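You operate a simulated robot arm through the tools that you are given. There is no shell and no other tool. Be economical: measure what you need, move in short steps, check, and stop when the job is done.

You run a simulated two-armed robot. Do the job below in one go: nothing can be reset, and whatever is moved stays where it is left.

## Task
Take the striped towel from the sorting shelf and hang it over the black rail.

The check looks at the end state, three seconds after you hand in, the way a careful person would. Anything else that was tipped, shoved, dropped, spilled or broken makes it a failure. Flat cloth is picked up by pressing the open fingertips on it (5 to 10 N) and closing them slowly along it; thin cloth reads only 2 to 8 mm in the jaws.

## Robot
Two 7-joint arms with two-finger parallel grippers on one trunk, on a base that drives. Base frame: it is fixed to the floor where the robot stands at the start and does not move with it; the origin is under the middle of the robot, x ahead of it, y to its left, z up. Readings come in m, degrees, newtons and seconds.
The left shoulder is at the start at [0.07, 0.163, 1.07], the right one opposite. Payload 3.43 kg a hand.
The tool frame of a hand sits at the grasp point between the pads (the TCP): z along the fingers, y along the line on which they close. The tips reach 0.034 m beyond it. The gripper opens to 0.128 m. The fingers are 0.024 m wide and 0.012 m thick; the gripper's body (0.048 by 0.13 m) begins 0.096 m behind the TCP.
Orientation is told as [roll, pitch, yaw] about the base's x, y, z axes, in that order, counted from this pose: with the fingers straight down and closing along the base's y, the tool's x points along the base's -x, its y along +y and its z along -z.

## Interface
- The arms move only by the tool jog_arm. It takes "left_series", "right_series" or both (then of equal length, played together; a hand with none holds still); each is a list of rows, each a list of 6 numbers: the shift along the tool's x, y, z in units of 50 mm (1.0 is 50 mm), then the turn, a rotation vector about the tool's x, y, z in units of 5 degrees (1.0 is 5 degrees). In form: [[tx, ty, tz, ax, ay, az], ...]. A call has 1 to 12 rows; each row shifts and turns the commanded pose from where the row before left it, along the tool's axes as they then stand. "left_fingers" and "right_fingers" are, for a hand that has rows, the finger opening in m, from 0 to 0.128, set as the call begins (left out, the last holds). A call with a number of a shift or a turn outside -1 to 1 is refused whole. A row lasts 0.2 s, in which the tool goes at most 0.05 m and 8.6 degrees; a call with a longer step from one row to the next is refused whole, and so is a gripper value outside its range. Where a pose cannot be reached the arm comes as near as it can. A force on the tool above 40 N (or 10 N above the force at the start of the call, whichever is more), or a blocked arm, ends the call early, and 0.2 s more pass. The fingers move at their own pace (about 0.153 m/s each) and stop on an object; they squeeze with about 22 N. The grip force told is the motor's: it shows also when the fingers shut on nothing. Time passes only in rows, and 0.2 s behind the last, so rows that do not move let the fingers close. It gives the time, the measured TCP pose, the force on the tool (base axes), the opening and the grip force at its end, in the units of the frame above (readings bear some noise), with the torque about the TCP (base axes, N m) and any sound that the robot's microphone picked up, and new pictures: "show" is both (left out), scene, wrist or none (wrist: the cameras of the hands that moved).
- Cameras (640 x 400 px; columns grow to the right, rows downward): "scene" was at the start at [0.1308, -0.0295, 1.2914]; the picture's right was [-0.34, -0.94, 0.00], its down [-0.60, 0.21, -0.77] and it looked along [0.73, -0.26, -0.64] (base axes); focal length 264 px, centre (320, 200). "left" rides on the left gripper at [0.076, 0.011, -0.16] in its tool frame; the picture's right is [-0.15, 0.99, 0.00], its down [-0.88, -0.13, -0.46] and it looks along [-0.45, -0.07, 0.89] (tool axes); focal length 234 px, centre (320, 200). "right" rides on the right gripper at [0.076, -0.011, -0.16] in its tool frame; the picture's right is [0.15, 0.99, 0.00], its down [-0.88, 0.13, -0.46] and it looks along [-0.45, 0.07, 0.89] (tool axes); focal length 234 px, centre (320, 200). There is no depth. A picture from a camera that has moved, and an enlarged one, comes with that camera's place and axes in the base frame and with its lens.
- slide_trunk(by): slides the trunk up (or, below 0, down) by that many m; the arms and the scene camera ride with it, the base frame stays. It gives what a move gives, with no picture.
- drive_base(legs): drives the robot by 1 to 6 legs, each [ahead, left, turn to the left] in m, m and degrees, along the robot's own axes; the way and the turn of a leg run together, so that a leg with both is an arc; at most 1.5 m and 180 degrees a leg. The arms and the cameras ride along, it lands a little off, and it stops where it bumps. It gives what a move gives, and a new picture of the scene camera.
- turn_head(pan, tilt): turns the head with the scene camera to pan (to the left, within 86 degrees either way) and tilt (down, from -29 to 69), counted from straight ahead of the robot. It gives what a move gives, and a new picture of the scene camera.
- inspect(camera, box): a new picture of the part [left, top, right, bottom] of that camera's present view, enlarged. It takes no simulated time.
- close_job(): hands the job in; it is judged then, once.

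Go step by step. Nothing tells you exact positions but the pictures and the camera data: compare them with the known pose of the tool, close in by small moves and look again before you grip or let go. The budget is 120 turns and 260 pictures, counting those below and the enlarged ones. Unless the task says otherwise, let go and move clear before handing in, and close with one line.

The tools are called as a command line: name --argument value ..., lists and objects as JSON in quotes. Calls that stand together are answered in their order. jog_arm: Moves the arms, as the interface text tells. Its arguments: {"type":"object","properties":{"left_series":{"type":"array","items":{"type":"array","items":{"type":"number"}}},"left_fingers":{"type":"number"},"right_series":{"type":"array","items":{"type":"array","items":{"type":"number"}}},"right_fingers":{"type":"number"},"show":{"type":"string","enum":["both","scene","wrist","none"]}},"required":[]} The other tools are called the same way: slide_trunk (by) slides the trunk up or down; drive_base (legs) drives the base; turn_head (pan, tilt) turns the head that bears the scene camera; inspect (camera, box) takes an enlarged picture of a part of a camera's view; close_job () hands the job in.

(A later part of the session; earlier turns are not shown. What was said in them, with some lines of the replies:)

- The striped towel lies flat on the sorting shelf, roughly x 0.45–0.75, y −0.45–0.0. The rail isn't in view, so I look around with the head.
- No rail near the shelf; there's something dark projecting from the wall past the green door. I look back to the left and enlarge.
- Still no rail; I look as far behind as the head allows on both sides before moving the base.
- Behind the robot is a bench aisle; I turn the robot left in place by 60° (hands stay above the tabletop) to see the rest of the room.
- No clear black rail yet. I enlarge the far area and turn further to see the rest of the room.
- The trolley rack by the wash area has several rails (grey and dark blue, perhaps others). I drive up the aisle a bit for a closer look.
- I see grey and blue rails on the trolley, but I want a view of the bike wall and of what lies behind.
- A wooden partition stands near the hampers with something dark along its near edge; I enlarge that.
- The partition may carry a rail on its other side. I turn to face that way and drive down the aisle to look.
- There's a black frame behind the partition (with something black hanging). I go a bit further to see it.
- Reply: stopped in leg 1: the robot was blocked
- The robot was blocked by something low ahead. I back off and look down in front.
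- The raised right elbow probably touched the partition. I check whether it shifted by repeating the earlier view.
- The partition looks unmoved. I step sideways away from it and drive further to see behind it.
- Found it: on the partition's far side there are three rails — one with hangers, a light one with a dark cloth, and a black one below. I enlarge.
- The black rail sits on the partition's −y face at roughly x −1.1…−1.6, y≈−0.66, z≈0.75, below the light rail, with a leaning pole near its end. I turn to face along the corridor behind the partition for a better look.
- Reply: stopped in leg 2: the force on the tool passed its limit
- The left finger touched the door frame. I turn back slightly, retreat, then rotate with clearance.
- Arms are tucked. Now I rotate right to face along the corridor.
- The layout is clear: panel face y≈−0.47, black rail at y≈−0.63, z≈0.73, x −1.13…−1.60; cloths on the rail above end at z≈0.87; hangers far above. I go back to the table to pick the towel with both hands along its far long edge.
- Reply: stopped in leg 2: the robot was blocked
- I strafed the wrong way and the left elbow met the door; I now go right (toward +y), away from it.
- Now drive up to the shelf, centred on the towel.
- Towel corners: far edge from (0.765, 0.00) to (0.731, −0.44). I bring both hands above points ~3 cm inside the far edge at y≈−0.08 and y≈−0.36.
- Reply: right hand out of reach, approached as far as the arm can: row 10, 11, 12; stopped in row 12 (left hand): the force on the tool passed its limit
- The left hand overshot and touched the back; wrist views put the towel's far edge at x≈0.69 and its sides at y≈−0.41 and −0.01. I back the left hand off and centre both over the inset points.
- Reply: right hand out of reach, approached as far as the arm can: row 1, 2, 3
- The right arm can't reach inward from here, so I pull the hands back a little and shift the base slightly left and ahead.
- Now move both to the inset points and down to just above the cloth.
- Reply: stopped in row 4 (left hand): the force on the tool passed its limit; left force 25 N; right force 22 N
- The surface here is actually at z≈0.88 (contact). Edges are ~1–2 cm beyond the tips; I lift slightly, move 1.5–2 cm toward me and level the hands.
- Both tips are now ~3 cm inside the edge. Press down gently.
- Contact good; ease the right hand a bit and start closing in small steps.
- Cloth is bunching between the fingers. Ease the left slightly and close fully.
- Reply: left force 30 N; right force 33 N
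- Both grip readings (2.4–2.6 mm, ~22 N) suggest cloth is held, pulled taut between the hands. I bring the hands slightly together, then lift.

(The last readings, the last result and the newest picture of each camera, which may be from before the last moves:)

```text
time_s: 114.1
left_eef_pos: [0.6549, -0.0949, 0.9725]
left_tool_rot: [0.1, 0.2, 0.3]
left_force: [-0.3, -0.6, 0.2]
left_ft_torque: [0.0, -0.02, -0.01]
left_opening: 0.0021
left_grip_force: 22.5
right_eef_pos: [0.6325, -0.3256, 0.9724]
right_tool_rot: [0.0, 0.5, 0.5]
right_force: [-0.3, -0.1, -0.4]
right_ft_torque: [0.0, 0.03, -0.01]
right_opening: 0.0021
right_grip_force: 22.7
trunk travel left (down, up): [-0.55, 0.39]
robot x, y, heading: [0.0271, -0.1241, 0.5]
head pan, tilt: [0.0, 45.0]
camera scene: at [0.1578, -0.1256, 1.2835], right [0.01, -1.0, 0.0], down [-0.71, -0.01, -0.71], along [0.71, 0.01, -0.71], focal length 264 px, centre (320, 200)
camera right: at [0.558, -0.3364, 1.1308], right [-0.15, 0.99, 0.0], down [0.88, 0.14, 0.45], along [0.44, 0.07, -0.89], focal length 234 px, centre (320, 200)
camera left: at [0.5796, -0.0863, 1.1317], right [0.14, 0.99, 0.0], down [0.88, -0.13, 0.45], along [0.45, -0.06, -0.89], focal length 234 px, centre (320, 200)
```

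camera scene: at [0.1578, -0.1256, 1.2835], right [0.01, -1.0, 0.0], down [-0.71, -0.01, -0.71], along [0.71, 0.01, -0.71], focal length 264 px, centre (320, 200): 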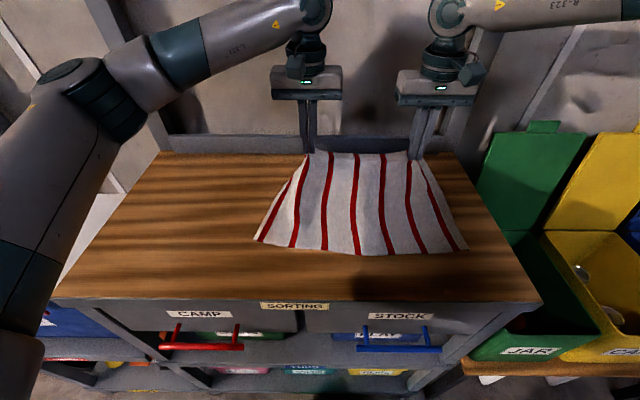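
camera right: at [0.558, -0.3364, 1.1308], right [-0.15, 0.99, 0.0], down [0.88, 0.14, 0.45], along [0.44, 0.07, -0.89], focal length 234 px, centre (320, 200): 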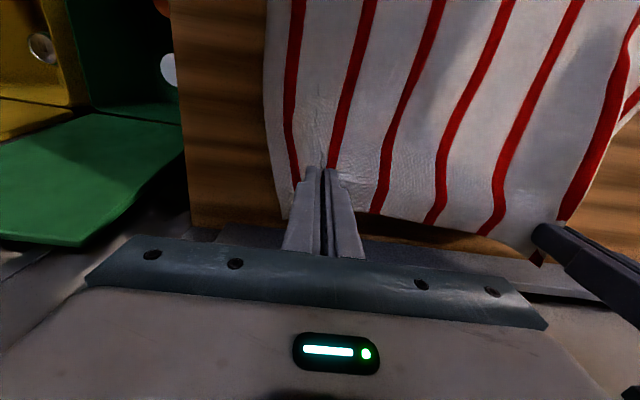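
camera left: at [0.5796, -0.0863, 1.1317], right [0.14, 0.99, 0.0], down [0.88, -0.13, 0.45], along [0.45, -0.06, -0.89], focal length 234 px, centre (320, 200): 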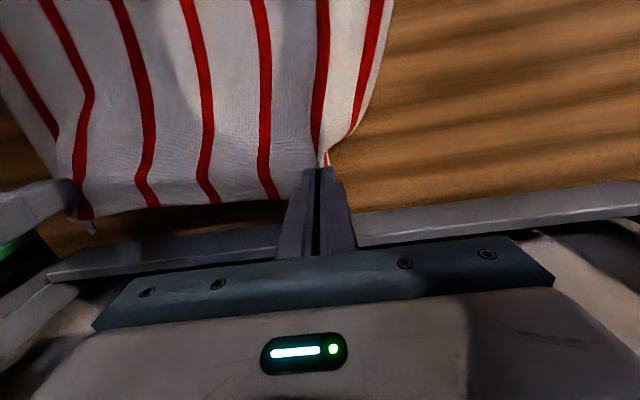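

Both corners are held. Lift high and draw the hands back toward the robot.

jog_arm --left_series '[[0.3, 0, -0.6, 0, 0, 0], [0.3, 0, -0.6, 0, 0, 0], [0.4, 0, -0.6, 0, 0, 0], [0.4, 0, -0.6, 0, 0, 0], [0.4, 0, -0.6, 0, 0, 0], [0.4, 0, -0.6, 0, 0, 0], [0.4, 0, -0.4, 0, 0, 0], [0.4, 0, 0, 0, 0, 0]]' --right_series '[[0.3, 0, -0.6, 0, 0, 0], [0.3, 0, -0.6, 0, 0, 0], [0.4, 0, -0.6, 0, 0, 0], [0.4, 0, -0.6, 0, 0, 0], [0.4, 0, -0.6, 0, 0, 0], [0.4, 0, -0.6, 0, 0, 0], [0.3, 0, -0.4, 0, 0, 0], [0.1, 0, 0, 0, 0, 0]]'

```text
time_s: 115.9
left_eef_pos: [0.5053, -0.0986, 1.1722]
left_tool_rot: [0.3, 0.4, 0.4]
left_force: [-0.4, -0.6, -0.5]
left_ft_torque: [0.03, -0.04, -0.01]
left_opening: 0.0024
left_grip_force: 22.2
right_eef_pos: [0.5051, -0.3257, 1.1738]
right_tool_rot: [0.1, 0.6, 0.5]
right_force: [-1.2, 0.3, -0.2]
right_ft_torque: [0.0, 0.01, 0.0]
right_opening: 0.0021
right_grip_force: 21.8
trunk travel left (down, up): [-0.55, 0.39]
robot x, y, heading: [0.026, -0.1288, 0.4]
head pan, tilt: [0.0, 45.0]
camera scene: at [0.1582, -0.1256, 1.2836], right [0.01, -1.0, 0.0], down [-0.71, -0.01, -0.71], along [0.71, 0.01, -0.71], focal length 264 px, centre (320, 200)
camera right: at [0.4308, -0.3383, 1.3326], right [-0.15, 0.99, 0.0], down [0.88, 0.14, 0.45], along [0.44, 0.07, -0.89], focal length 234 px, centre (320, 200)
camera left: at [0.4314, -0.0886, 1.3324], right [0.14, 0.99, 0.0], down [0.88, -0.13, 0.45], along [0.45, -0.06, -0.89], focal length 234 px, centre (320, 200)
```

scene: 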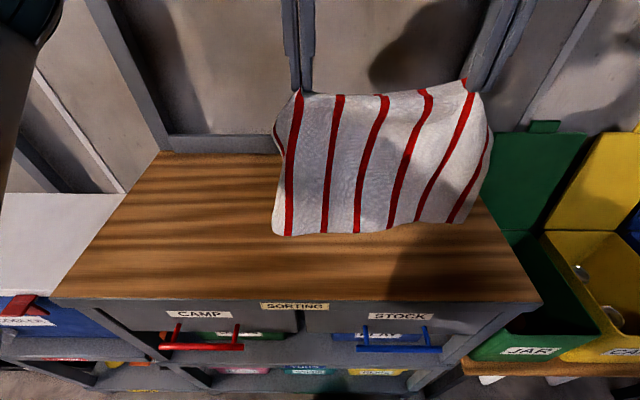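
right: 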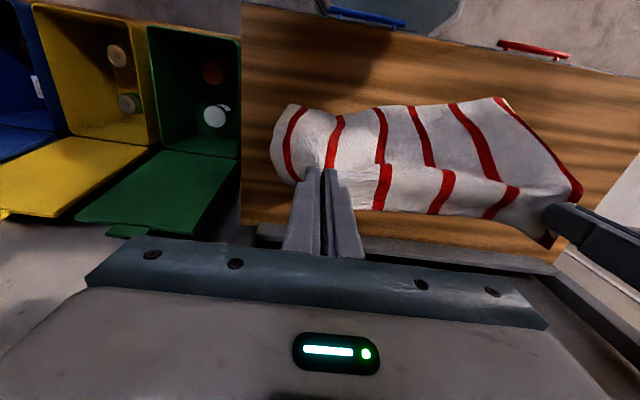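
left: 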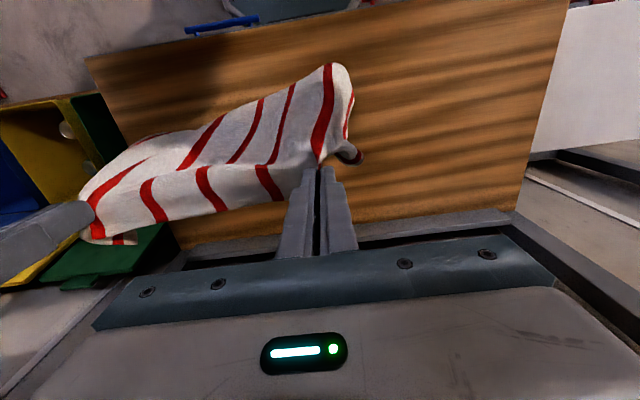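

The towel hangs well from both hands. I back away from the shelf and slide right along the aisle.

drive_base --legs '[[-0.32, 0, 0], [0, -0.88, 0]]'

```text
time_s: 122.3
left_eef_pos: [0.1918, -0.9821, 1.1724]
left_tool_rot: [0.2, 0.3, 0.3]
left_force: [0.6, -0.7, 0.0]
left_ft_torque: [0.0, -0.03, -0.01]
left_opening: 0.0022
left_grip_force: 21.9
right_eef_pos: [0.1908, -1.209, 1.1716]
right_tool_rot: [0.1, 0.5, 0.5]
right_force: [-0.3, -0.2, -0.9]
right_ft_torque: [0.02, 0.01, -0.02]
right_opening: 0.0021
right_grip_force: 21.6
trunk travel left (down, up): [-0.55, 0.39]
robot x, y, heading: [-0.2858, -1.0104, 0.4]
head pan, tilt: [0.0, 45.0]
camera scene: at [-0.1558, -1.009, 1.2836], right [0.01, -1.0, 0.0], down [-0.71, -0.01, -0.71], along [0.71, 0.01, -0.71], focal length 264 px, centre (320, 200)
```

scene: 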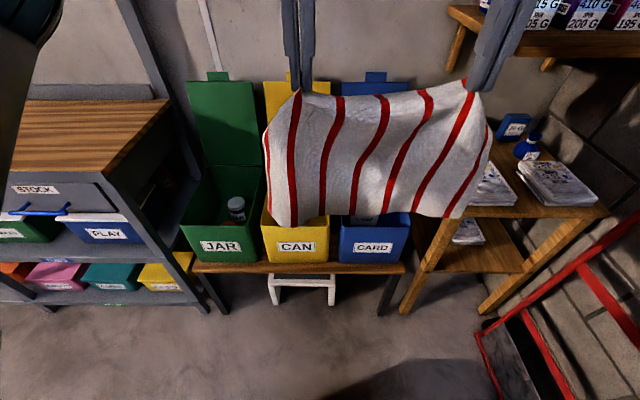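

Clear. Now turn left 90° to face +y, then back up and lower the trunk.

drive_base --legs '[[0, 0, 90], [-0.36, 0, 0]]'

turn_head --pan 55 --tilt 30

```text
time_s: 128.5
left_eef_pos: [-0.3123, -0.8941, 1.1722]
left_tool_rot: [0.1, 0.3, 90.3]
left_force: [1.0, -0.2, -0.3]
left_ft_torque: [0.02, 0.01, -0.02]
left_opening: 0.0025
left_grip_force: 21.7
right_eef_pos: [-0.0837, -0.8933, 1.173]
right_tool_rot: [0.1, 0.5, 90.6]
right_force: [-0.3, -0.8, -0.2]
right_ft_torque: [0.04, 0.02, -0.02]
right_opening: 0.0022
right_grip_force: 22.0
trunk travel left (down, up): [-0.55, 0.39]
robot x, y, heading: [-0.2846, -1.3766, 90.6]
head pan, tilt: [0.0, 45.0]
camera scene: at [-0.2847, -1.2425, 1.2835], right [1.0, 0.01, 0.0], down [0.01, -0.71, -0.71], along [-0.01, 0.71, -0.71], focal length 264 px, centre (320, 200)
```

scene: 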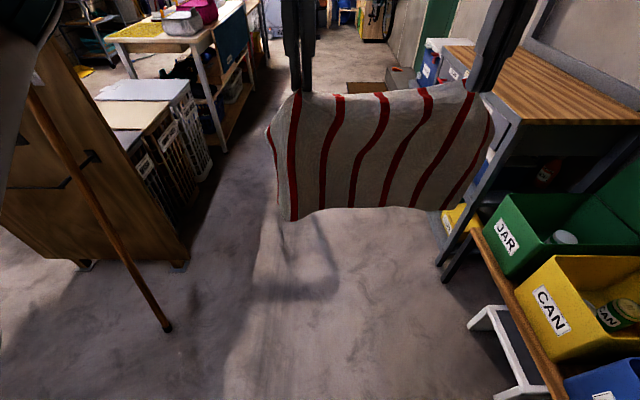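

```text
time_s: 129.7
left_eef_pos: [-0.311, -0.8938, 1.1718]
left_tool_rot: [0.3, 0.3, 90.3]
left_force: [-0.3, 0.3, -0.2]
left_ft_torque: [-0.02, -0.01, -0.04]
left_opening: 0.0022
left_grip_force: 22.5
right_eef_pos: [-0.0832, -0.8938, 1.1723]
right_tool_rot: [0.1, 0.5, 90.5]
right_force: [-0.3, 0.5, -0.4]
right_ft_torque: [0.02, 0.01, -0.04]
right_opening: 0.0024
right_grip_force: 21.8
trunk travel left (down, up): [-0.55, 0.39]
robot x, y, heading: [-0.282, -1.3704, 90.6]
head pan, tilt: [55.0, 30.0]
camera scene: at [-0.3584, -1.2725, 1.3062], right [0.57, 0.82, 0.0], down [0.41, -0.28, -0.87], along [-0.71, 0.49, -0.5], focal length 264 px, centre (320, 200)
```

scene: 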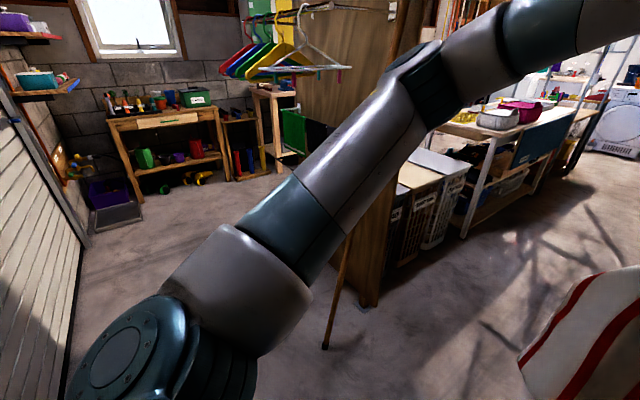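

Consistent with my estimates (pole foot at (−1.0, −0.80), black rail z≈0.72). Lower the trunk so the arms pass under the hangers, then slide left in steps.

slide_trunk --by -0.33

drive_base --legs '[[0, 0.5, 0]]'

```text
time_s: 132.9
left_eef_pos: [-0.3131, -0.8944, 0.8432]
left_tool_rot: [0.2, 0.4, 90.3]
left_force: [0.8, 0.0, -1.1]
left_ft_torque: [0.06, -0.03, -0.06]
left_opening: 0.0021
left_grip_force: 21.9
right_eef_pos: [-0.0838, -0.8951, 0.8448]
right_tool_rot: [0.1, 0.4, 90.5]
right_force: [-0.2, 0.0, -0.5]
right_ft_torque: [-0.04, -0.01, -0.04]
right_opening: 0.0024
right_grip_force: 21.6
trunk travel left (down, up): [-0.22, 0.72]
robot x, y, heading: [-0.2827, -1.3733, 91.0]
head pan, tilt: [55.0, 30.0]
```

```text
time_s: 135.9
left_eef_pos: [-0.8147, -0.8986, 0.8422]
left_tool_rot: [0.2, 0.4, 90.2]
left_force: [0.4, 0.2, -0.3]
left_ft_torque: [0.02, 0.0, -0.04]
left_opening: 0.0022
left_grip_force: 22.3
right_eef_pos: [-0.5863, -0.8993, 0.8434]
right_tool_rot: [0.0, 0.6, 90.3]
right_force: [0.0, 0.6, 0.0]
right_ft_torque: [-0.02, -0.01, -0.02]
right_opening: 0.0024
right_grip_force: 21.7
trunk travel left (down, up): [-0.22, 0.72]
robot x, y, heading: [-0.7843, -1.3774, 90.5]
head pan, tilt: [55.0, 30.0]
camera scene: at [-0.8612, -1.2774, 0.9762], right [0.57, 0.82, 0.0], down [0.41, -0.28, -0.87], along [-0.71, 0.49, -0.5], focal length 264 px, centre (320, 200)
```

scene: 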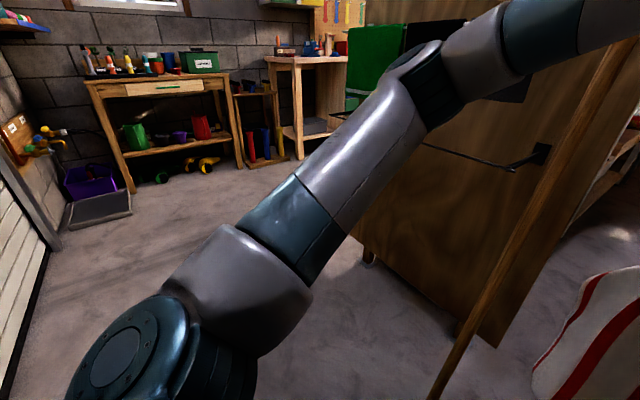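

Good clearance. Continue sliding left to centre in front of the rail.

drive_base --legs '[[0, 0.35, -0.5], [0, 0.31, 0]]'

turn_head --pan 0 --tilt 25

```text
time_s: 139.8
left_eef_pos: [-1.4658, -0.9005, 0.8427]
left_tool_rot: [0.1, 0.5, 89.8]
left_force: [-0.4, -0.1, 0.0]
left_ft_torque: [0.02, 0.0, 0.01]
left_opening: 0.0021
left_grip_force: 21.8
right_eef_pos: [-1.2376, -0.9046, 0.8435]
right_tool_rot: [0.0, 0.5, 90.0]
right_force: [-1.0, -0.1, 0.7]
right_ft_torque: [0.03, -0.01, -0.07]
right_opening: 0.0021
right_grip_force: 22.3
trunk travel left (down, up): [-0.22, 0.72]
robot x, y, heading: [-1.4416, -1.3812, 90.1]
head pan, tilt: [55.0, 30.0]
camera scene: at [-1.5154, -1.2794, 0.9762], right [0.57, 0.82, 0.0], down [0.41, -0.29, -0.87], along [-0.71, 0.5, -0.5], focal length 264 px, centre (320, 200)
```

scene: 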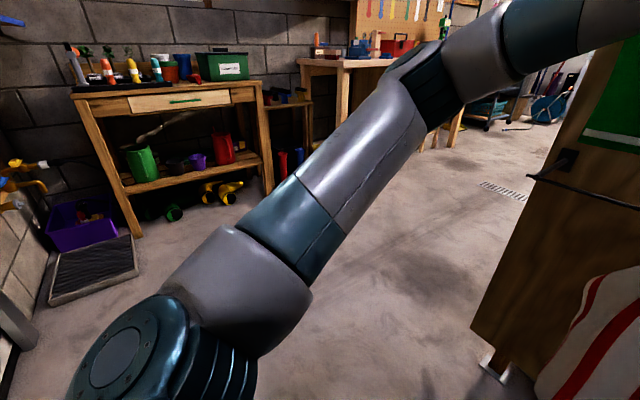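

```text
time_s: 141.1
left_eef_pos: [-1.4659, -0.9008, 0.8439]
left_tool_rot: [0.1, 0.4, 89.8]
left_force: [0.9, 0.0, -0.3]
left_ft_torque: [-0.01, -0.04, -0.06]
left_opening: 0.0024
left_grip_force: 21.9
right_eef_pos: [-1.2373, -0.9044, 0.8434]
right_tool_rot: [0.1, 0.5, 90.0]
right_force: [0.3, 1.0, 0.6]
right_ft_torque: [0.0, 0.02, 0.01]
right_opening: 0.0022
right_grip_force: 22.0
trunk travel left (down, up): [-0.22, 0.72]
robot x, y, heading: [-1.4404, -1.38, 89.9]
head pan, tilt: [0.0, 25.0]
camera scene: at [-1.441, -1.239, 0.9841], right [1.0, 0.0, 0.0], down [0.0, -0.42, -0.91], along [0.0, 0.91, -0.42], focal length 264 px, centre (320, 200)
```

scene: 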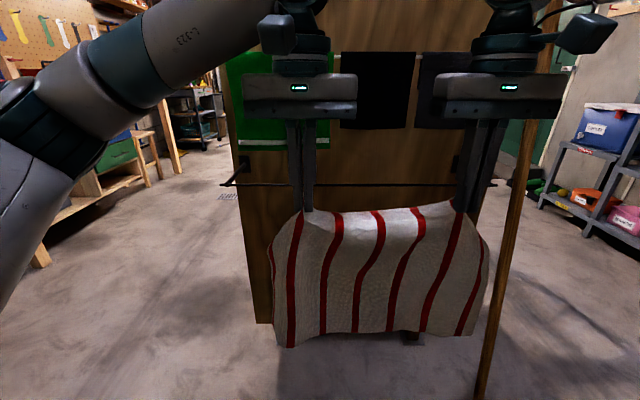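

The rail spans x≈−1.69…−1.11 at y≈−0.63, z≈0.74; the cloths above end at z≈0.82+. I move a bit closer and look up for the hangers.

drive_base --legs '[[0.1, 0.03, 0]]'

turn_head --pan 0 --tilt -15

```text
time_s: 142.2
left_eef_pos: [-1.4951, -0.8014, 0.8427]
left_tool_rot: [0.2, 0.5, 89.8]
left_force: [-1.0, -0.2, -0.7]
left_ft_torque: [-0.03, -0.02, -0.04]
left_opening: 0.0027
left_grip_force: 22.2
right_eef_pos: [-1.2687, -0.8037, 0.8431]
right_tool_rot: [0.2, 0.5, 90.1]
right_force: [-0.7, 0.3, -0.8]
right_ft_torque: [-0.05, -0.01, -0.06]
right_opening: 0.0022
right_grip_force: 22.1
trunk travel left (down, up): [-0.22, 0.72]
robot x, y, heading: [-1.4711, -1.2829, 90.0]
head pan, tilt: [0.0, 25.0]
camera scene: at [-1.4719, -1.1393, 0.9839], right [1.0, 0.0, 0.0], down [0.0, -0.42, -0.91], along [0.0, 0.91, -0.42], focal length 264 px, centre (320, 200)
```

scene: 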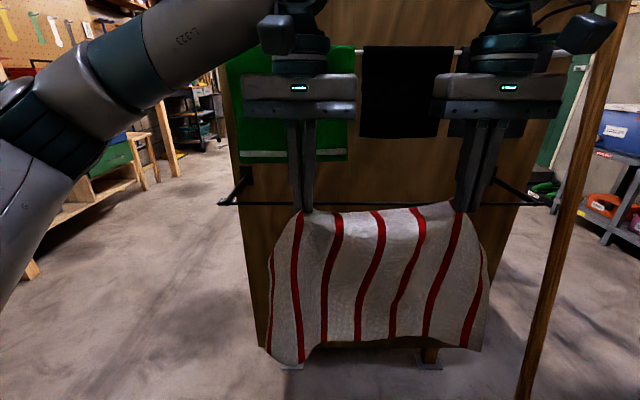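

```text
time_s: 143.3
left_eef_pos: [-1.4974, -0.8022, 0.8434]
left_tool_rot: [0.2, 0.3, 89.8]
left_force: [0.3, -0.1, -1.0]
left_ft_torque: [0.0, -0.05, 0.02]
left_opening: 0.0023
left_grip_force: 21.7
right_eef_pos: [-1.2667, -0.8037, 0.8424]
right_tool_rot: [0.1, 0.6, 90.0]
right_force: [-0.3, 0.4, -0.1]
right_ft_torque: [-0.02, 0.01, -0.04]
right_opening: 0.0023
right_grip_force: 22.0
trunk travel left (down, up): [-0.22, 0.72]
robot x, y, heading: [-1.4706, -1.282, 90.1]
head pan, tilt: [0.0, -15.0]
camera scene: at [-1.4717, -1.1518, 1.0469], right [1.0, 0.0, 0.0], down [0.0, 0.26, -0.97], along [0.0, 0.97, 0.26], focal length 264 px, centre (320, 200)
```

scene: 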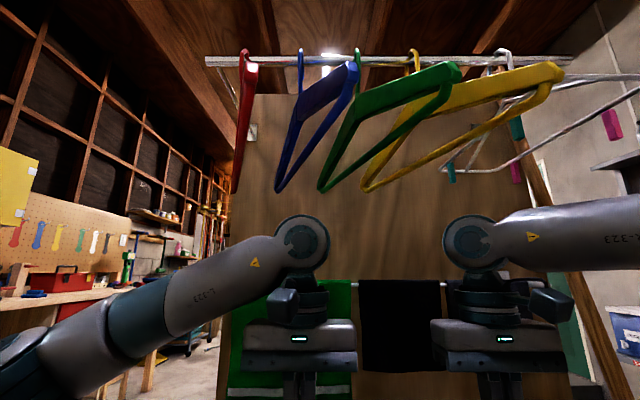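

Arms are well below the hangers. I advance 8 cm and pitch the fingers forward 45° (tips toward the panel).

jog_arm --left_series '[[-0.5, 0, 0, 0, 0, 0], [-0.5, 0, 0, 0, -1, 0], [-0.6, 0, 0, 0, -1, 0], [0, 0, 0, 0, -1, 0], [0, 0, 0, 0, -1, 0], [0, 0, 0, 0, -1, 0], [0, 0, 0, 0, -1, 0], [0, 0, 0, 0, -1, 0], [0, 0, 0, 0, -1, 0], [0, 0, 0, 0, -1, 0]]' --right_series '[[-0.5, 0, 0, 0, 0, 0], [-0.5, 0, 0, 0, -1, 0], [-0.6, 0, 0, 0, -1, 0], [0, 0, 0, 0, -1, 0], [0, 0, 0, 0, -1, 0], [0, 0, 0, 0, -1, 0], [0, 0, 0, 0, -1, 0], [0, 0, 0, 0, -1, 0], [0, 0, 0, 0, -1, 0], [0, 0, 0, 0, -1, 0]]' --show "wrist"

turn_head --pan 0 --tilt 22

```text
time_s: 145.5
left_eef_pos: [-1.4958, -0.7224, 0.8456]
left_tool_rot: [0.2, -44.9, 89.7]
left_force: [0.4, -0.3, -0.1]
left_ft_torque: [-0.03, -0.01, -0.04]
left_opening: 0.0026
left_grip_force: 22.1
right_eef_pos: [-1.2675, -0.7242, 0.8439]
right_tool_rot: [0.1, -44.6, 89.9]
right_force: [-0.7, 0.2, -0.3]
right_ft_torque: [-0.01, 0.01, -0.03]
right_opening: 0.0023
right_grip_force: 21.4
trunk travel left (down, up): [-0.22, 0.72]
robot x, y, heading: [-1.4696, -1.2823, 90.2]
head pan, tilt: [0.0, -15.0]
camera right: at [-1.2564, -0.8913, 0.9046], right [-0.99, -0.1, -0.1], down [-0.13, 0.31, 0.94], along [-0.07, 0.95, -0.32], focal length 234 px, centre (320, 200)
camera left: at [-1.5069, -0.8901, 0.9048], right [-0.99, 0.11, 0.11], down [0.13, 0.3, 0.94], along [0.07, 0.95, -0.31], focal length 234 px, centre (320, 200)
```

right: 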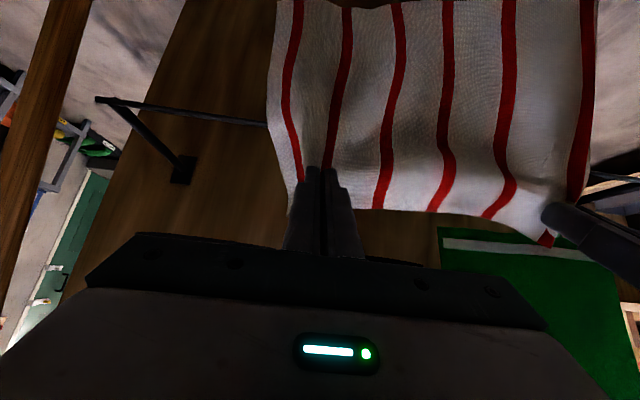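
left: 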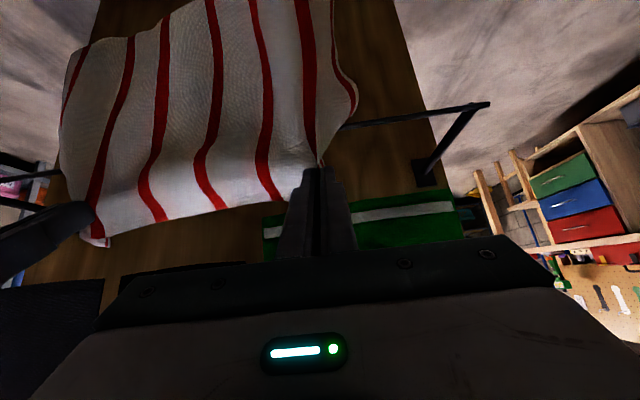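

```text
time_s: 146.5
left_eef_pos: [-1.4943, -0.7234, 0.8458]
left_tool_rot: [0.2, -44.6, 89.8]
left_force: [-0.2, 1.1, -0.1]
left_ft_torque: [0.0, 0.0, -0.05]
left_opening: 0.002
left_grip_force: 22.0
right_eef_pos: [-1.2674, -0.7256, 0.8444]
right_tool_rot: [0.1, -44.5, 89.8]
right_force: [-0.2, -0.3, 0.1]
right_ft_torque: [-0.03, 0.01, -0.03]
right_opening: 0.0022
right_grip_force: 21.9
trunk travel left (down, up): [-0.22, 0.72]
robot x, y, heading: [-1.4726, -1.2777, 90.1]
head pan, tilt: [0.0, 22.0]
camera scene: at [-1.4717, -1.1395, 0.9891], right [1.0, 0.0, 0.0], down [0.0, -0.37, -0.93], along [0.0, 0.93, -0.37], focal length 264 px, centre (320, 200)
```

scene: 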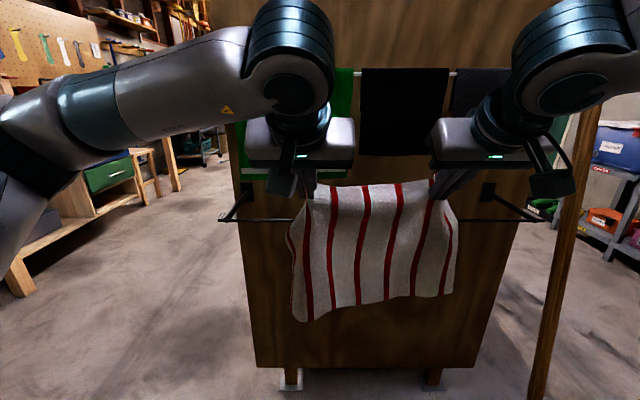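

Rail located at about y −0.64, z 0.738. I slide the hands along the finger direction so tips (and towel edge) go over the rail; first part, then check.

jog_arm --left_series '[[-0.36, 0, 0.1, 0, 0, 0], [0, 0, 0.4, 0, 0, 0], [0, 0, 0.4, 0, 0, 0], [0, 0, 0.4, 0, 0, 0], [0, 0, 0.4, 0, 0, 0], [0, 0, 0.4, 0, 0, 0]]' --right_series '[[-0.36, 0, 0.1, 0, 0, 0], [0, 0, 0.4, 0, 0, 0], [0, 0, 0.4, 0, 0, 0], [0, 0, 0.4, 0, 0, 0], [0, 0, 0.4, 0, 0, 0], [0, 0, 0.4, 0, 0, 0]]'

```text
time_s: 147.9
left_eef_pos: [-1.4954, -0.6349, 0.7818]
left_tool_rot: [0.2, -44.6, 89.5]
left_force: [-0.6, -0.1, -0.4]
left_ft_torque: [-0.02, 0.0, 0.0]
left_opening: 0.0023
left_grip_force: 21.7
right_eef_pos: [-1.2677, -0.6371, 0.782]
right_tool_rot: [0.2, -44.5, 89.9]
right_force: [0.1, -1.2, -0.3]
right_ft_torque: [-0.01, 0.03, 0.01]
right_opening: 0.0023
right_grip_force: 21.9
trunk travel left (down, up): [-0.22, 0.72]
robot x, y, heading: [-1.4758, -1.2837, 90.0]
head pan, tilt: [0.0, 22.0]
camera scene: at [-1.4717, -1.139, 0.9889], right [1.0, 0.0, 0.0], down [0.0, -0.38, -0.93], along [0.0, 0.93, -0.38], focal length 264 px, centre (320, 200)
camera right: at [-1.2564, -0.8028, 0.8422], right [-0.99, -0.1, -0.1], down [-0.13, 0.31, 0.94], along [-0.07, 0.95, -0.32], focal length 234 px, centre (320, 200)
camera left: at [-1.5062, -0.8022, 0.8417], right [-0.99, 0.11, 0.11], down [0.13, 0.31, 0.94], along [0.07, 0.95, -0.32], focal length 234 px, centre (320, 200)
```

scene: 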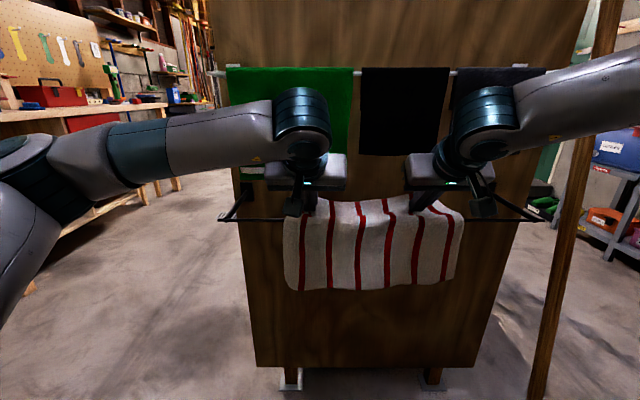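
right: 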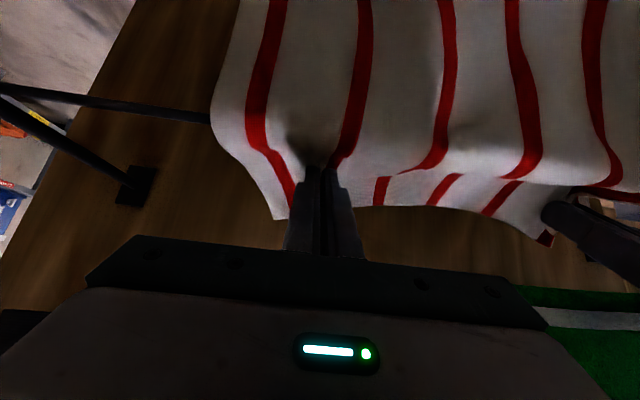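
left: 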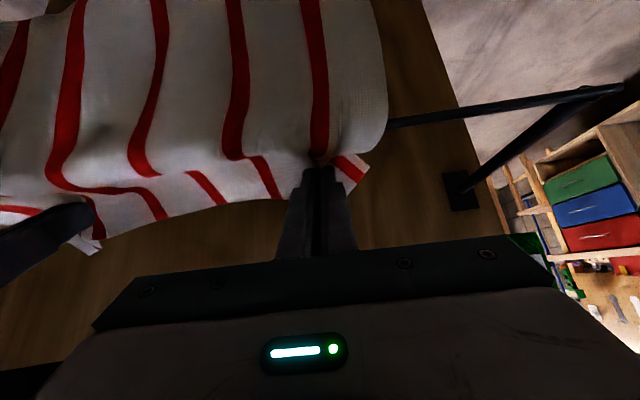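

The towel is draping over the rail. Continue the last ~9 cm along the fingers.

jog_arm --left_series '[[0, 0, 0.4, 0, 0, 0], [0, 0, 0.4, 0, 0, 0], [0, 0, 0.4, 0, 0, 0], [0, 0, 0.4, 0, 0, 0], [0, 0, 0.2, 0, 0, 0]]' --right_series '[[0, 0, 0.4, 0, 0, 0], [0, 0, 0.4, 0, 0, 0], [0, 0, 0.4, 0, 0, 0], [0, 0, 0.4, 0, 0, 0], [0, 0, 0.2, 0, 0, 0]]'

```text
time_s: 149.1
left_eef_pos: [-1.4958, -0.5734, 0.7192]
left_tool_rot: [0.3, -44.6, 89.6]
left_force: [0.1, -0.2, -0.1]
left_ft_torque: [-0.02, -0.01, 0.0]
left_opening: 0.0022
left_grip_force: 21.6
right_eef_pos: [-1.2678, -0.5754, 0.7173]
right_tool_rot: [0.1, -44.5, 89.8]
right_force: [0.7, 0.6, 0.1]
right_ft_torque: [-0.04, -0.01, 0.01]
right_opening: 0.0023
right_grip_force: 21.6
trunk travel left (down, up): [-0.22, 0.72]
robot x, y, heading: [-1.4715, -1.2832, 90.1]
head pan, tilt: [0.0, 22.0]
camera scene: at [-1.4717, -1.1393, 0.989], right [1.0, 0.0, 0.0], down [0.0, -0.38, -0.93], along [0.0, 0.93, -0.38], focal length 264 px, centre (320, 200)
camera right: at [-1.2557, -0.7409, 0.7771], right [-0.99, -0.1, -0.1], down [-0.13, 0.31, 0.94], along [-0.07, 0.95, -0.32], focal length 234 px, centre (320, 200)
camera left: at [-1.5073, -0.7401, 0.7786], right [-0.99, 0.11, 0.11], down [0.13, 0.31, 0.94], along [0.07, 0.95, -0.32], focal length 234 px, centre (320, 200)
```

scene: 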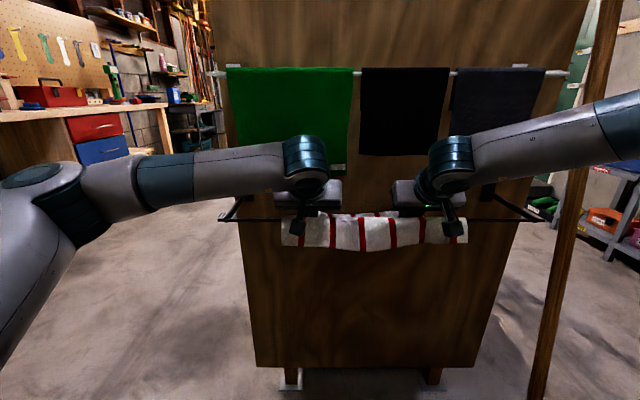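
right: 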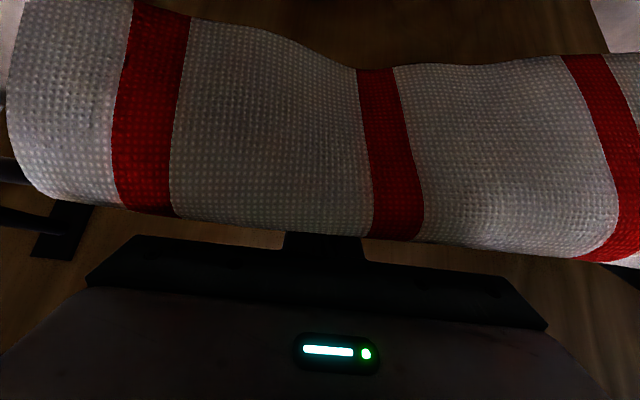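
left: 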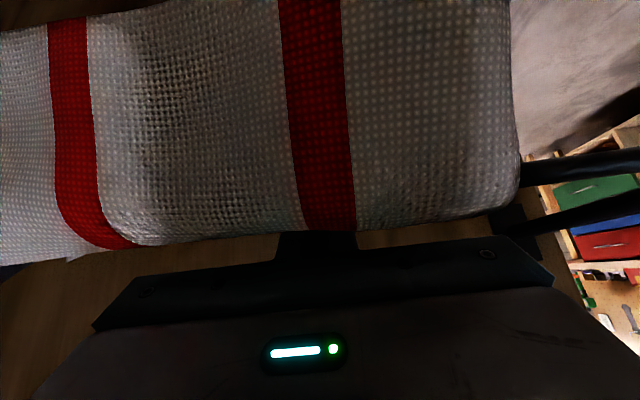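

The towel is over the rail but the front part is a bit short (~8–10 cm). I back the hands out partway so the front drops again, then re-advance less.

jog_arm --left_series '[[0, 0, -0.4, 0, 0, 0], [0, 0, -0.4, 0, 0, 0], [0, 0, -0.4, 0, 0, 0], [0, 0, -0.4, 0, 0, 0], [0, 0, -0.4, 0, 0, 0], [0, 0, 0, 0, 0, 0]]' --right_series '[[0, 0, -0.4, 0, 0, 0], [0, 0, -0.4, 0, 0, 0], [0, 0, -0.4, 0, 0, 0], [0, 0, -0.4, 0, 0, 0], [0, 0, -0.4, 0, 0, 0], [0, 0, 0, 0, 0, 0]]'

```text
time_s: 150.5
left_eef_pos: [-1.496, -0.6415, 0.7902]
left_tool_rot: [0.2, -44.6, 89.7]
left_force: [0.3, -0.3, 0.2]
left_ft_torque: [-0.03, -0.01, 0.0]
left_opening: 0.0021
left_grip_force: 22.8
right_eef_pos: [-1.2688, -0.6438, 0.7908]
right_tool_rot: [0.1, -44.5, 89.8]
right_force: [-0.4, 0.3, 0.5]
right_ft_torque: [0.0, 0.0, -0.01]
right_opening: 0.0022
right_grip_force: 21.8
trunk travel left (down, up): [-0.22, 0.72]
robot x, y, heading: [-1.4709, -1.2813, 90.2]
head pan, tilt: [0.0, 22.0]
camera scene: at [-1.4717, -1.1393, 0.9889], right [1.0, 0.0, 0.0], down [0.0, -0.37, -0.93], along [0.0, 0.93, -0.37], focal length 264 px, centre (320, 200)
camera right: at [-1.2567, -0.811, 0.8507], right [-0.99, -0.1, -0.1], down [-0.13, 0.31, 0.94], along [-0.07, 0.95, -0.32], focal length 234 px, centre (320, 200)
camera left: at [-1.5072, -0.8098, 0.8494], right [-0.99, 0.11, 0.11], down [0.13, 0.31, 0.94], along [0.07, 0.95, -0.32], focal length 234 px, centre (320, 200)
```

scene: 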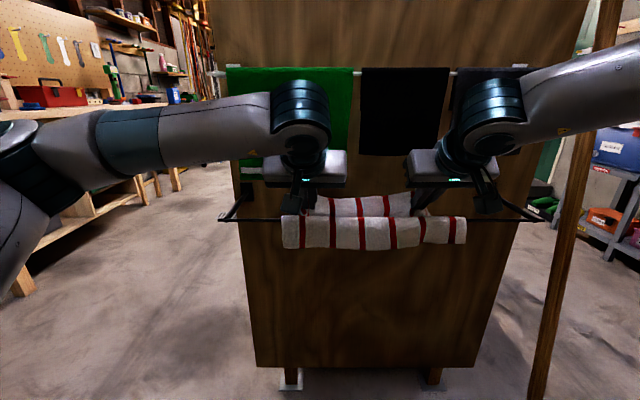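
right: 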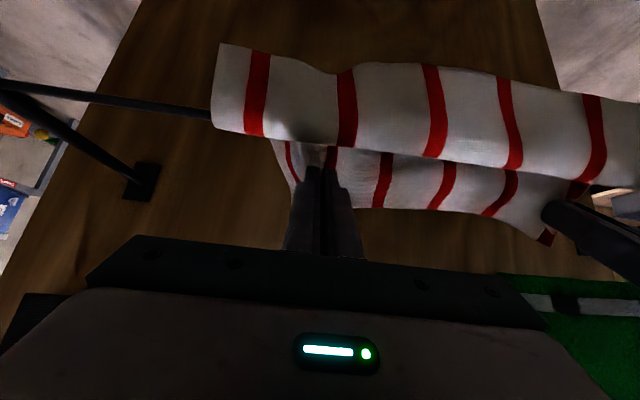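
left: 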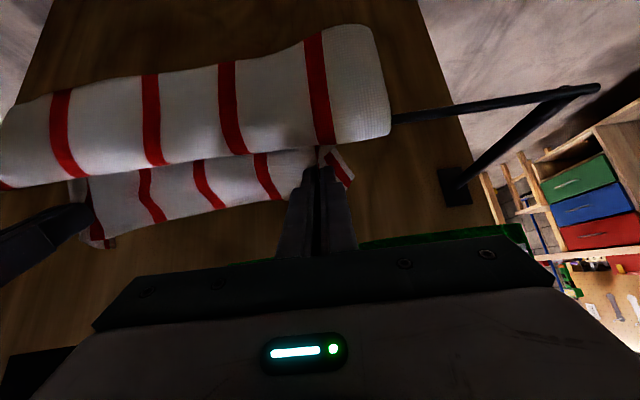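

Friction holds it well, but front is short. I withdraw fully to free it and redo the drape with a shorter advance.

jog_arm --left_series '[[0, 0, -0.5, 0, 0, 0], [0, 0, -0.5, 0, 0, 0], [0, 0, -0.5, 0, 0, 0], [0, 0, -0.5, 0, 0, 0], [0.1, 0, -0.6, 0, 0, 0], [0, 0, 0, 0, 0, 0]]' --right_series '[[0, 0, -0.5, 0, 0, 0], [0, 0, -0.5, 0, 0, 0], [0, 0, -0.5, 0, 0, 0], [0, 0, -0.5, 0, 0, 0], [0.1, 0, -0.6, 0, 0, 0], [0, 0, 0, 0, 0, 0]]' --show "scene"

```text
time_s: 151.9
left_eef_pos: [-1.4962, -0.7393, 0.8793]
left_tool_rot: [0.3, -44.6, 89.7]
left_force: [0.2, 0.5, -1.6]
left_ft_torque: [-0.03, -0.02, -0.02]
left_opening: 0.0024
left_grip_force: 22.0
right_eef_pos: [-1.2691, -0.7398, 0.8805]
right_tool_rot: [0.0, -44.6, 90.0]
right_force: [-0.5, 0.2, -0.9]
right_ft_torque: [0.0, -0.01, -0.01]
right_opening: 0.002
right_grip_force: 22.0
trunk travel left (down, up): [-0.22, 0.72]
robot x, y, heading: [-1.4684, -1.2828, 90.1]
head pan, tilt: [0.0, 22.0]
camera scene: at [-1.4718, -1.1392, 0.9889], right [1.0, 0.0, 0.0], down [0.0, -0.38, -0.93], along [0.0, 0.93, -0.38], focal length 264 px, centre (320, 200)
```

scene: 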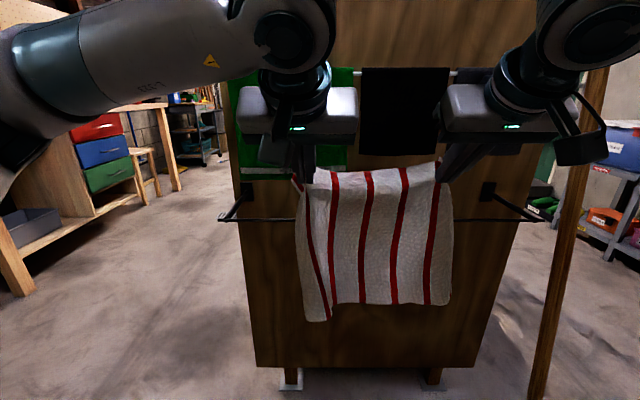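

Free again. Advance ~0.2 m along the fingers to the shorter end point.

jog_arm --left_series '[[-0.1, 0, 0.4, 0, 0, 0], [0, 0, 0.4, 0, 0, 0], [0, 0, 0.4, 0, 0, 0], [0, 0, 0.4, 0, 0, 0], [0, 0, 0.4, 0, 0, 0], [0, 0, 0.4, 0, 0, 0], [0, 0, 0.4, 0, 0, 0], [0, 0, 0.4, 0, 0, 0], [0, 0, 0.4, 0, 0, 0], [0, 0, 0.3, 0, 0, 0], [0, 0, 0, 0, 0, 0]]' --right_series '[[-0.1, 0, 0.4, 0, 0, 0], [0, 0, 0.4, 0, 0, 0], [0, 0, 0.4, 0, 0, 0], [0, 0, 0.4, 0, 0, 0], [0, 0, 0.4, 0, 0, 0], [0, 0, 0.4, 0, 0, 0], [0, 0, 0.4, 0, 0, 0], [0, 0, 0.4, 0, 0, 0], [0, 0, 0.4, 0, 0, 0], [0, 0, 0.3, 0, 0, 0], [0, 0, 0, 0, 0, 0]]'

```text
time_s: 154.3
left_eef_pos: [-1.4963, -0.595, 0.7426]
left_tool_rot: [0.3, -44.6, 89.6]
left_force: [0.5, -0.1, 0.0]
left_ft_torque: [0.0, 0.02, -0.02]
left_opening: 0.0022
left_grip_force: 22.0
right_eef_pos: [-1.2686, -0.5975, 0.7425]
right_tool_rot: [0.1, -44.4, 90.0]
right_force: [-0.1, -0.5, -0.8]
right_ft_torque: [-0.02, 0.04, 0.01]
right_opening: 0.002
right_grip_force: 22.0
trunk travel left (down, up): [-0.22, 0.72]
robot x, y, heading: [-1.4735, -1.2776, 90.0]
head pan, tilt: [0.0, 22.0]
camera scene: at [-1.4717, -1.1395, 0.989], right [1.0, 0.0, 0.0], down [0.0, -0.37, -0.93], along [0.0, 0.93, -0.37], focal length 264 px, centre (320, 200)
camera right: at [-1.2575, -0.7643, 0.8026], right [-0.99, -0.1, -0.1], down [-0.13, 0.31, 0.94], along [-0.07, 0.95, -0.32], focal length 234 px, centre (320, 200)
camera left: at [-1.5071, -0.7638, 0.8027], right [-0.99, 0.11, 0.11], down [0.13, 0.31, 0.94], along [0.07, 0.95, -0.32], focal length 234 px, centre (320, 200)
```

scene: 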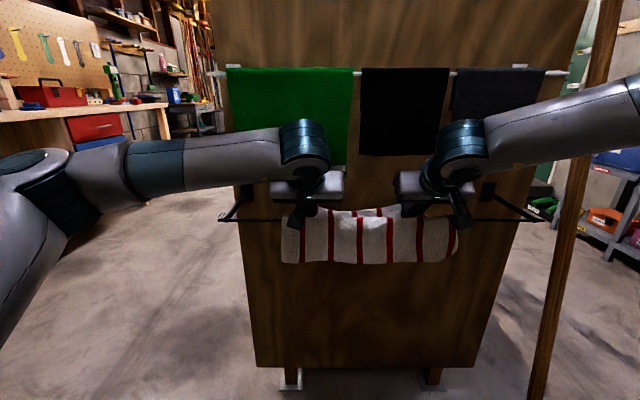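
right: 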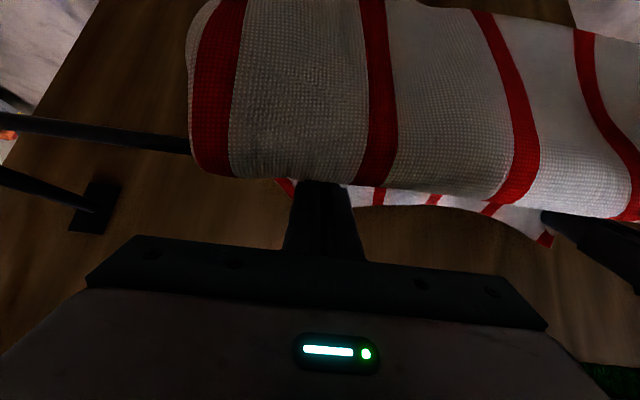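
left: 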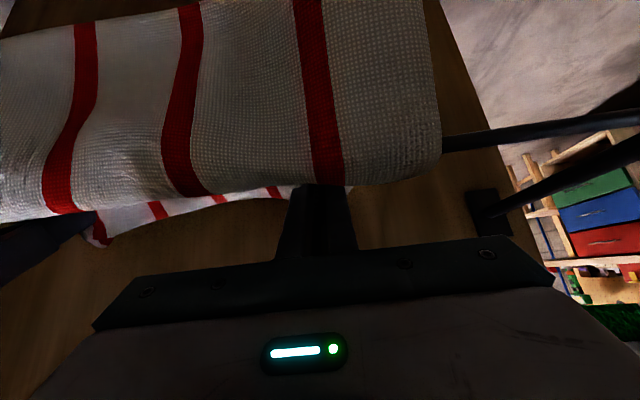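

The front hangs ~10 cm, the rest behind; friction has proven good. Release by opening slightly and watch.

jog_arm --left_series '[[0, 0, 0, 0, 0, 0], [0, 0, 0, 0, 0, 0], [0, 0, 0, 0, 0, 0], [0, 0, 0, 0, 0, 0]]' --right_series '[[0, 0, 0, 0, 0, 0], [0, 0, 0, 0, 0, 0], [0, 0, 0, 0, 0, 0], [0, 0, 0, 0, 0, 0]]' --left_fingers 0.035 --right_fingers 0.035

```text
time_s: 155.3
left_eef_pos: [-1.4957, -0.5961, 0.7431]
left_tool_rot: [0.2, -44.6, 89.7]
left_force: [0.0, -0.3, -1.1]
left_ft_torque: [0.01, 0.01, 0.01]
left_opening: 0.0346
left_grip_force: 0.0
right_eef_pos: [-1.2696, -0.5984, 0.7428]
right_tool_rot: [0.1, -44.5, 90.0]
right_force: [0.1, -0.7, -0.1]
right_ft_torque: [-0.02, 0.02, 0.02]
right_opening: 0.0347
right_grip_force: 0.1
trunk travel left (down, up): [-0.22, 0.72]
robot x, y, heading: [-1.4667, -1.2827, 90.3]
head pan, tilt: [0.0, 22.0]
camera scene: at [-1.4717, -1.1395, 0.989], right [1.0, 0.0, 0.0], down [0.0, -0.37, -0.93], along [0.0, 0.93, -0.37], focal length 264 px, centre (320, 200)
camera right: at [-1.2575, -0.7644, 0.8026], right [-0.99, -0.1, -0.1], down [-0.13, 0.31, 0.94], along [-0.07, 0.95, -0.32], focal length 234 px, centre (320, 200)
camera left: at [-1.5071, -0.7639, 0.8029], right [-0.99, 0.11, 0.11], down [0.13, 0.31, 0.94], along [0.07, 0.95, -0.32], focal length 234 px, centre (320, 200)
```

scene: 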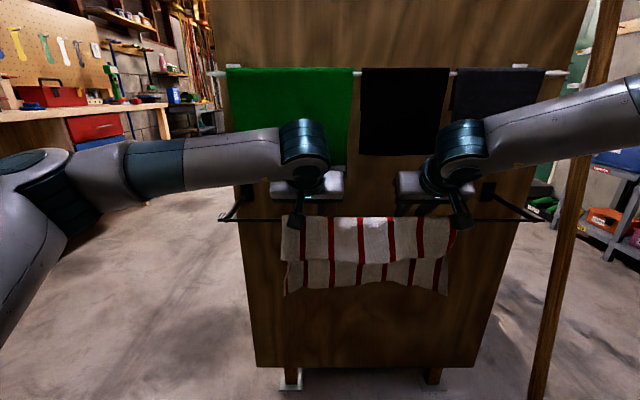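
right: 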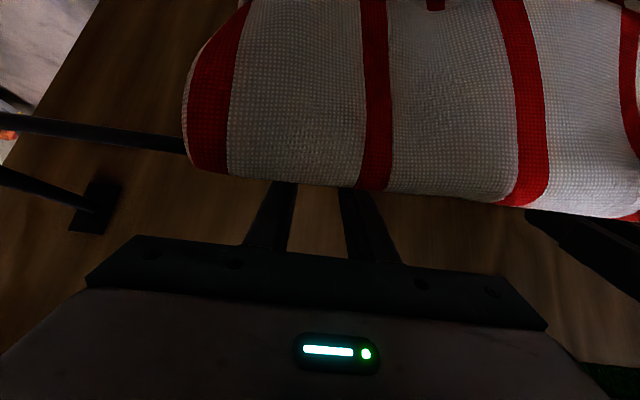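
left: 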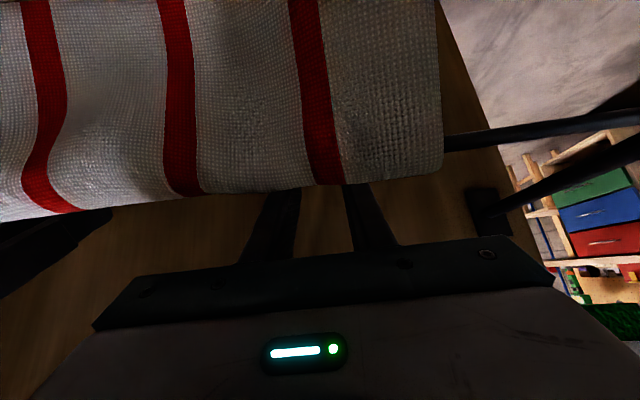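

The towel hangs over the rail on both sides. Withdraw the hands straight back along the fingers.

jog_arm --left_series '[[0, 0, -0.3, 0, 0, 0], [0, 0, -0.4, 0, 0, 0], [0, 0, -0.5, 0, 0, 0], [0, 0, -0.6, 0, 0, 0], [0, 0, -0.6, 0, 0, 0], [0, 0, -0.6, 0, 0, 0], [0, 0, -0.6, 0, 0, 0], [0, 0, -0.4, 0, 0, 0]]' --right_series '[[0, 0, -0.3, 0, 0, 0], [0, 0, -0.4, 0, 0, 0], [0, 0, -0.5, 0, 0, 0], [0, 0, -0.6, 0, 0, 0], [0, 0, -0.6, 0, 0, 0], [0, 0, -0.6, 0, 0, 0], [0, 0, -0.6, 0, 0, 0], [0, 0, -0.4, 0, 0, 0]]' --show "scene"

drive_base --legs '[[-0.12, 0, 0]]'

```text
time_s: 157.1
left_eef_pos: [-1.4974, -0.7396, 0.8877]
left_tool_rot: [0.3, -44.5, 89.6]
left_force: [0.4, 0.2, 0.5]
left_ft_torque: [0.0, 0.01, 0.01]
left_opening: 0.0349
left_grip_force: 0.0
right_eef_pos: [-1.2678, -0.7397, 0.8871]
right_tool_rot: [0.1, -44.5, 90.0]
right_force: [-0.6, 0.4, 0.1]
right_ft_torque: [0.0, 0.04, 0.01]
right_opening: 0.035
right_grip_force: 0.0
trunk travel left (down, up): [-0.22, 0.72]
robot x, y, heading: [-1.4689, -1.2807, 89.9]
head pan, tilt: [0.0, 22.0]
camera scene: at [-1.4716, -1.14, 0.989], right [1.0, 0.0, 0.0], down [0.0, -0.37, -0.93], along [0.0, 0.93, -0.37], focal length 264 px, centre (320, 200)
```

scene: 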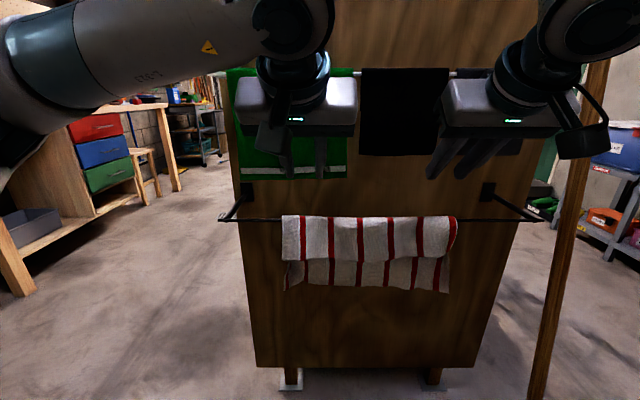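

```text
time_s: 158.4
left_eef_pos: [-1.4969, -0.8608, 0.8889]
left_tool_rot: [0.3, -44.7, 89.5]
left_force: [0.0, -0.9, 0.2]
left_ft_torque: [0.01, 0.01, -0.01]
left_opening: 0.035
left_grip_force: 0.1
right_eef_pos: [-1.267, -0.8628, 0.8867]
right_tool_rot: [0.0, -44.6, 89.8]
right_force: [0.3, -0.4, 0.5]
right_ft_torque: [0.03, -0.03, 0.02]
right_opening: 0.0351
right_grip_force: 0.0
trunk travel left (down, up): [-0.22, 0.72]
robot x, y, heading: [-1.4719, -1.4032, 90.2]
head pan, tilt: [0.0, 22.0]
camera scene: at [-1.4713, -1.2621, 0.9892], right [1.0, 0.0, 0.0], down [0.0, -0.37, -0.93], along [0.0, 0.93, -0.37], focal length 264 px, centre (320, 200)
```

scene: 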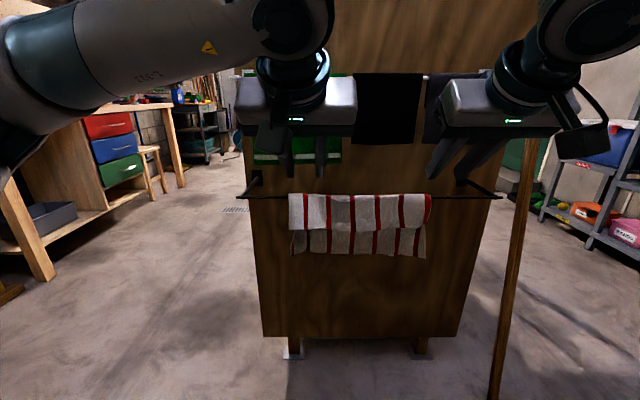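

The towel hangs stably on the black rail, front and back, and the pole and other cloths look untouched. One enlarged check.

inspect --camera "scene" --box '[220, 60, 540, 280]'

```text
1.82 times, centred on (380, 170) of scene
camera zoom: at [-1.4713, -1.2621, 0.9892], right [1.0, 0.0, 0.0], down [0.0, -0.37, -0.93], along [0.0, 0.93, -0.37], focal length 480 px, centre (211, 254)
```

zoom: 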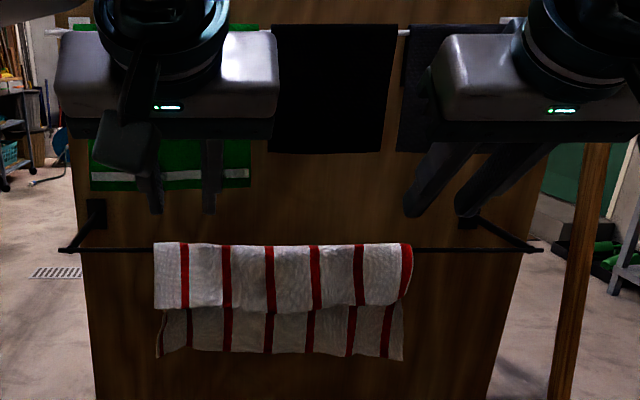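

The towel is draped over the black rail with cloth on both sides and the hands are clear, so I'm handing in.

close_job

```text
The job is handed in.
```

The striped towel is hanging over the black rail, with about 10 cm in front and the longer part behind. Both hands are released and clear. While exploring, the robot bumped the wooden partition, the roller-door frame and the wall behind the sorting shelf. The partition had not moved when I checked, and I saw nothing else shifted.
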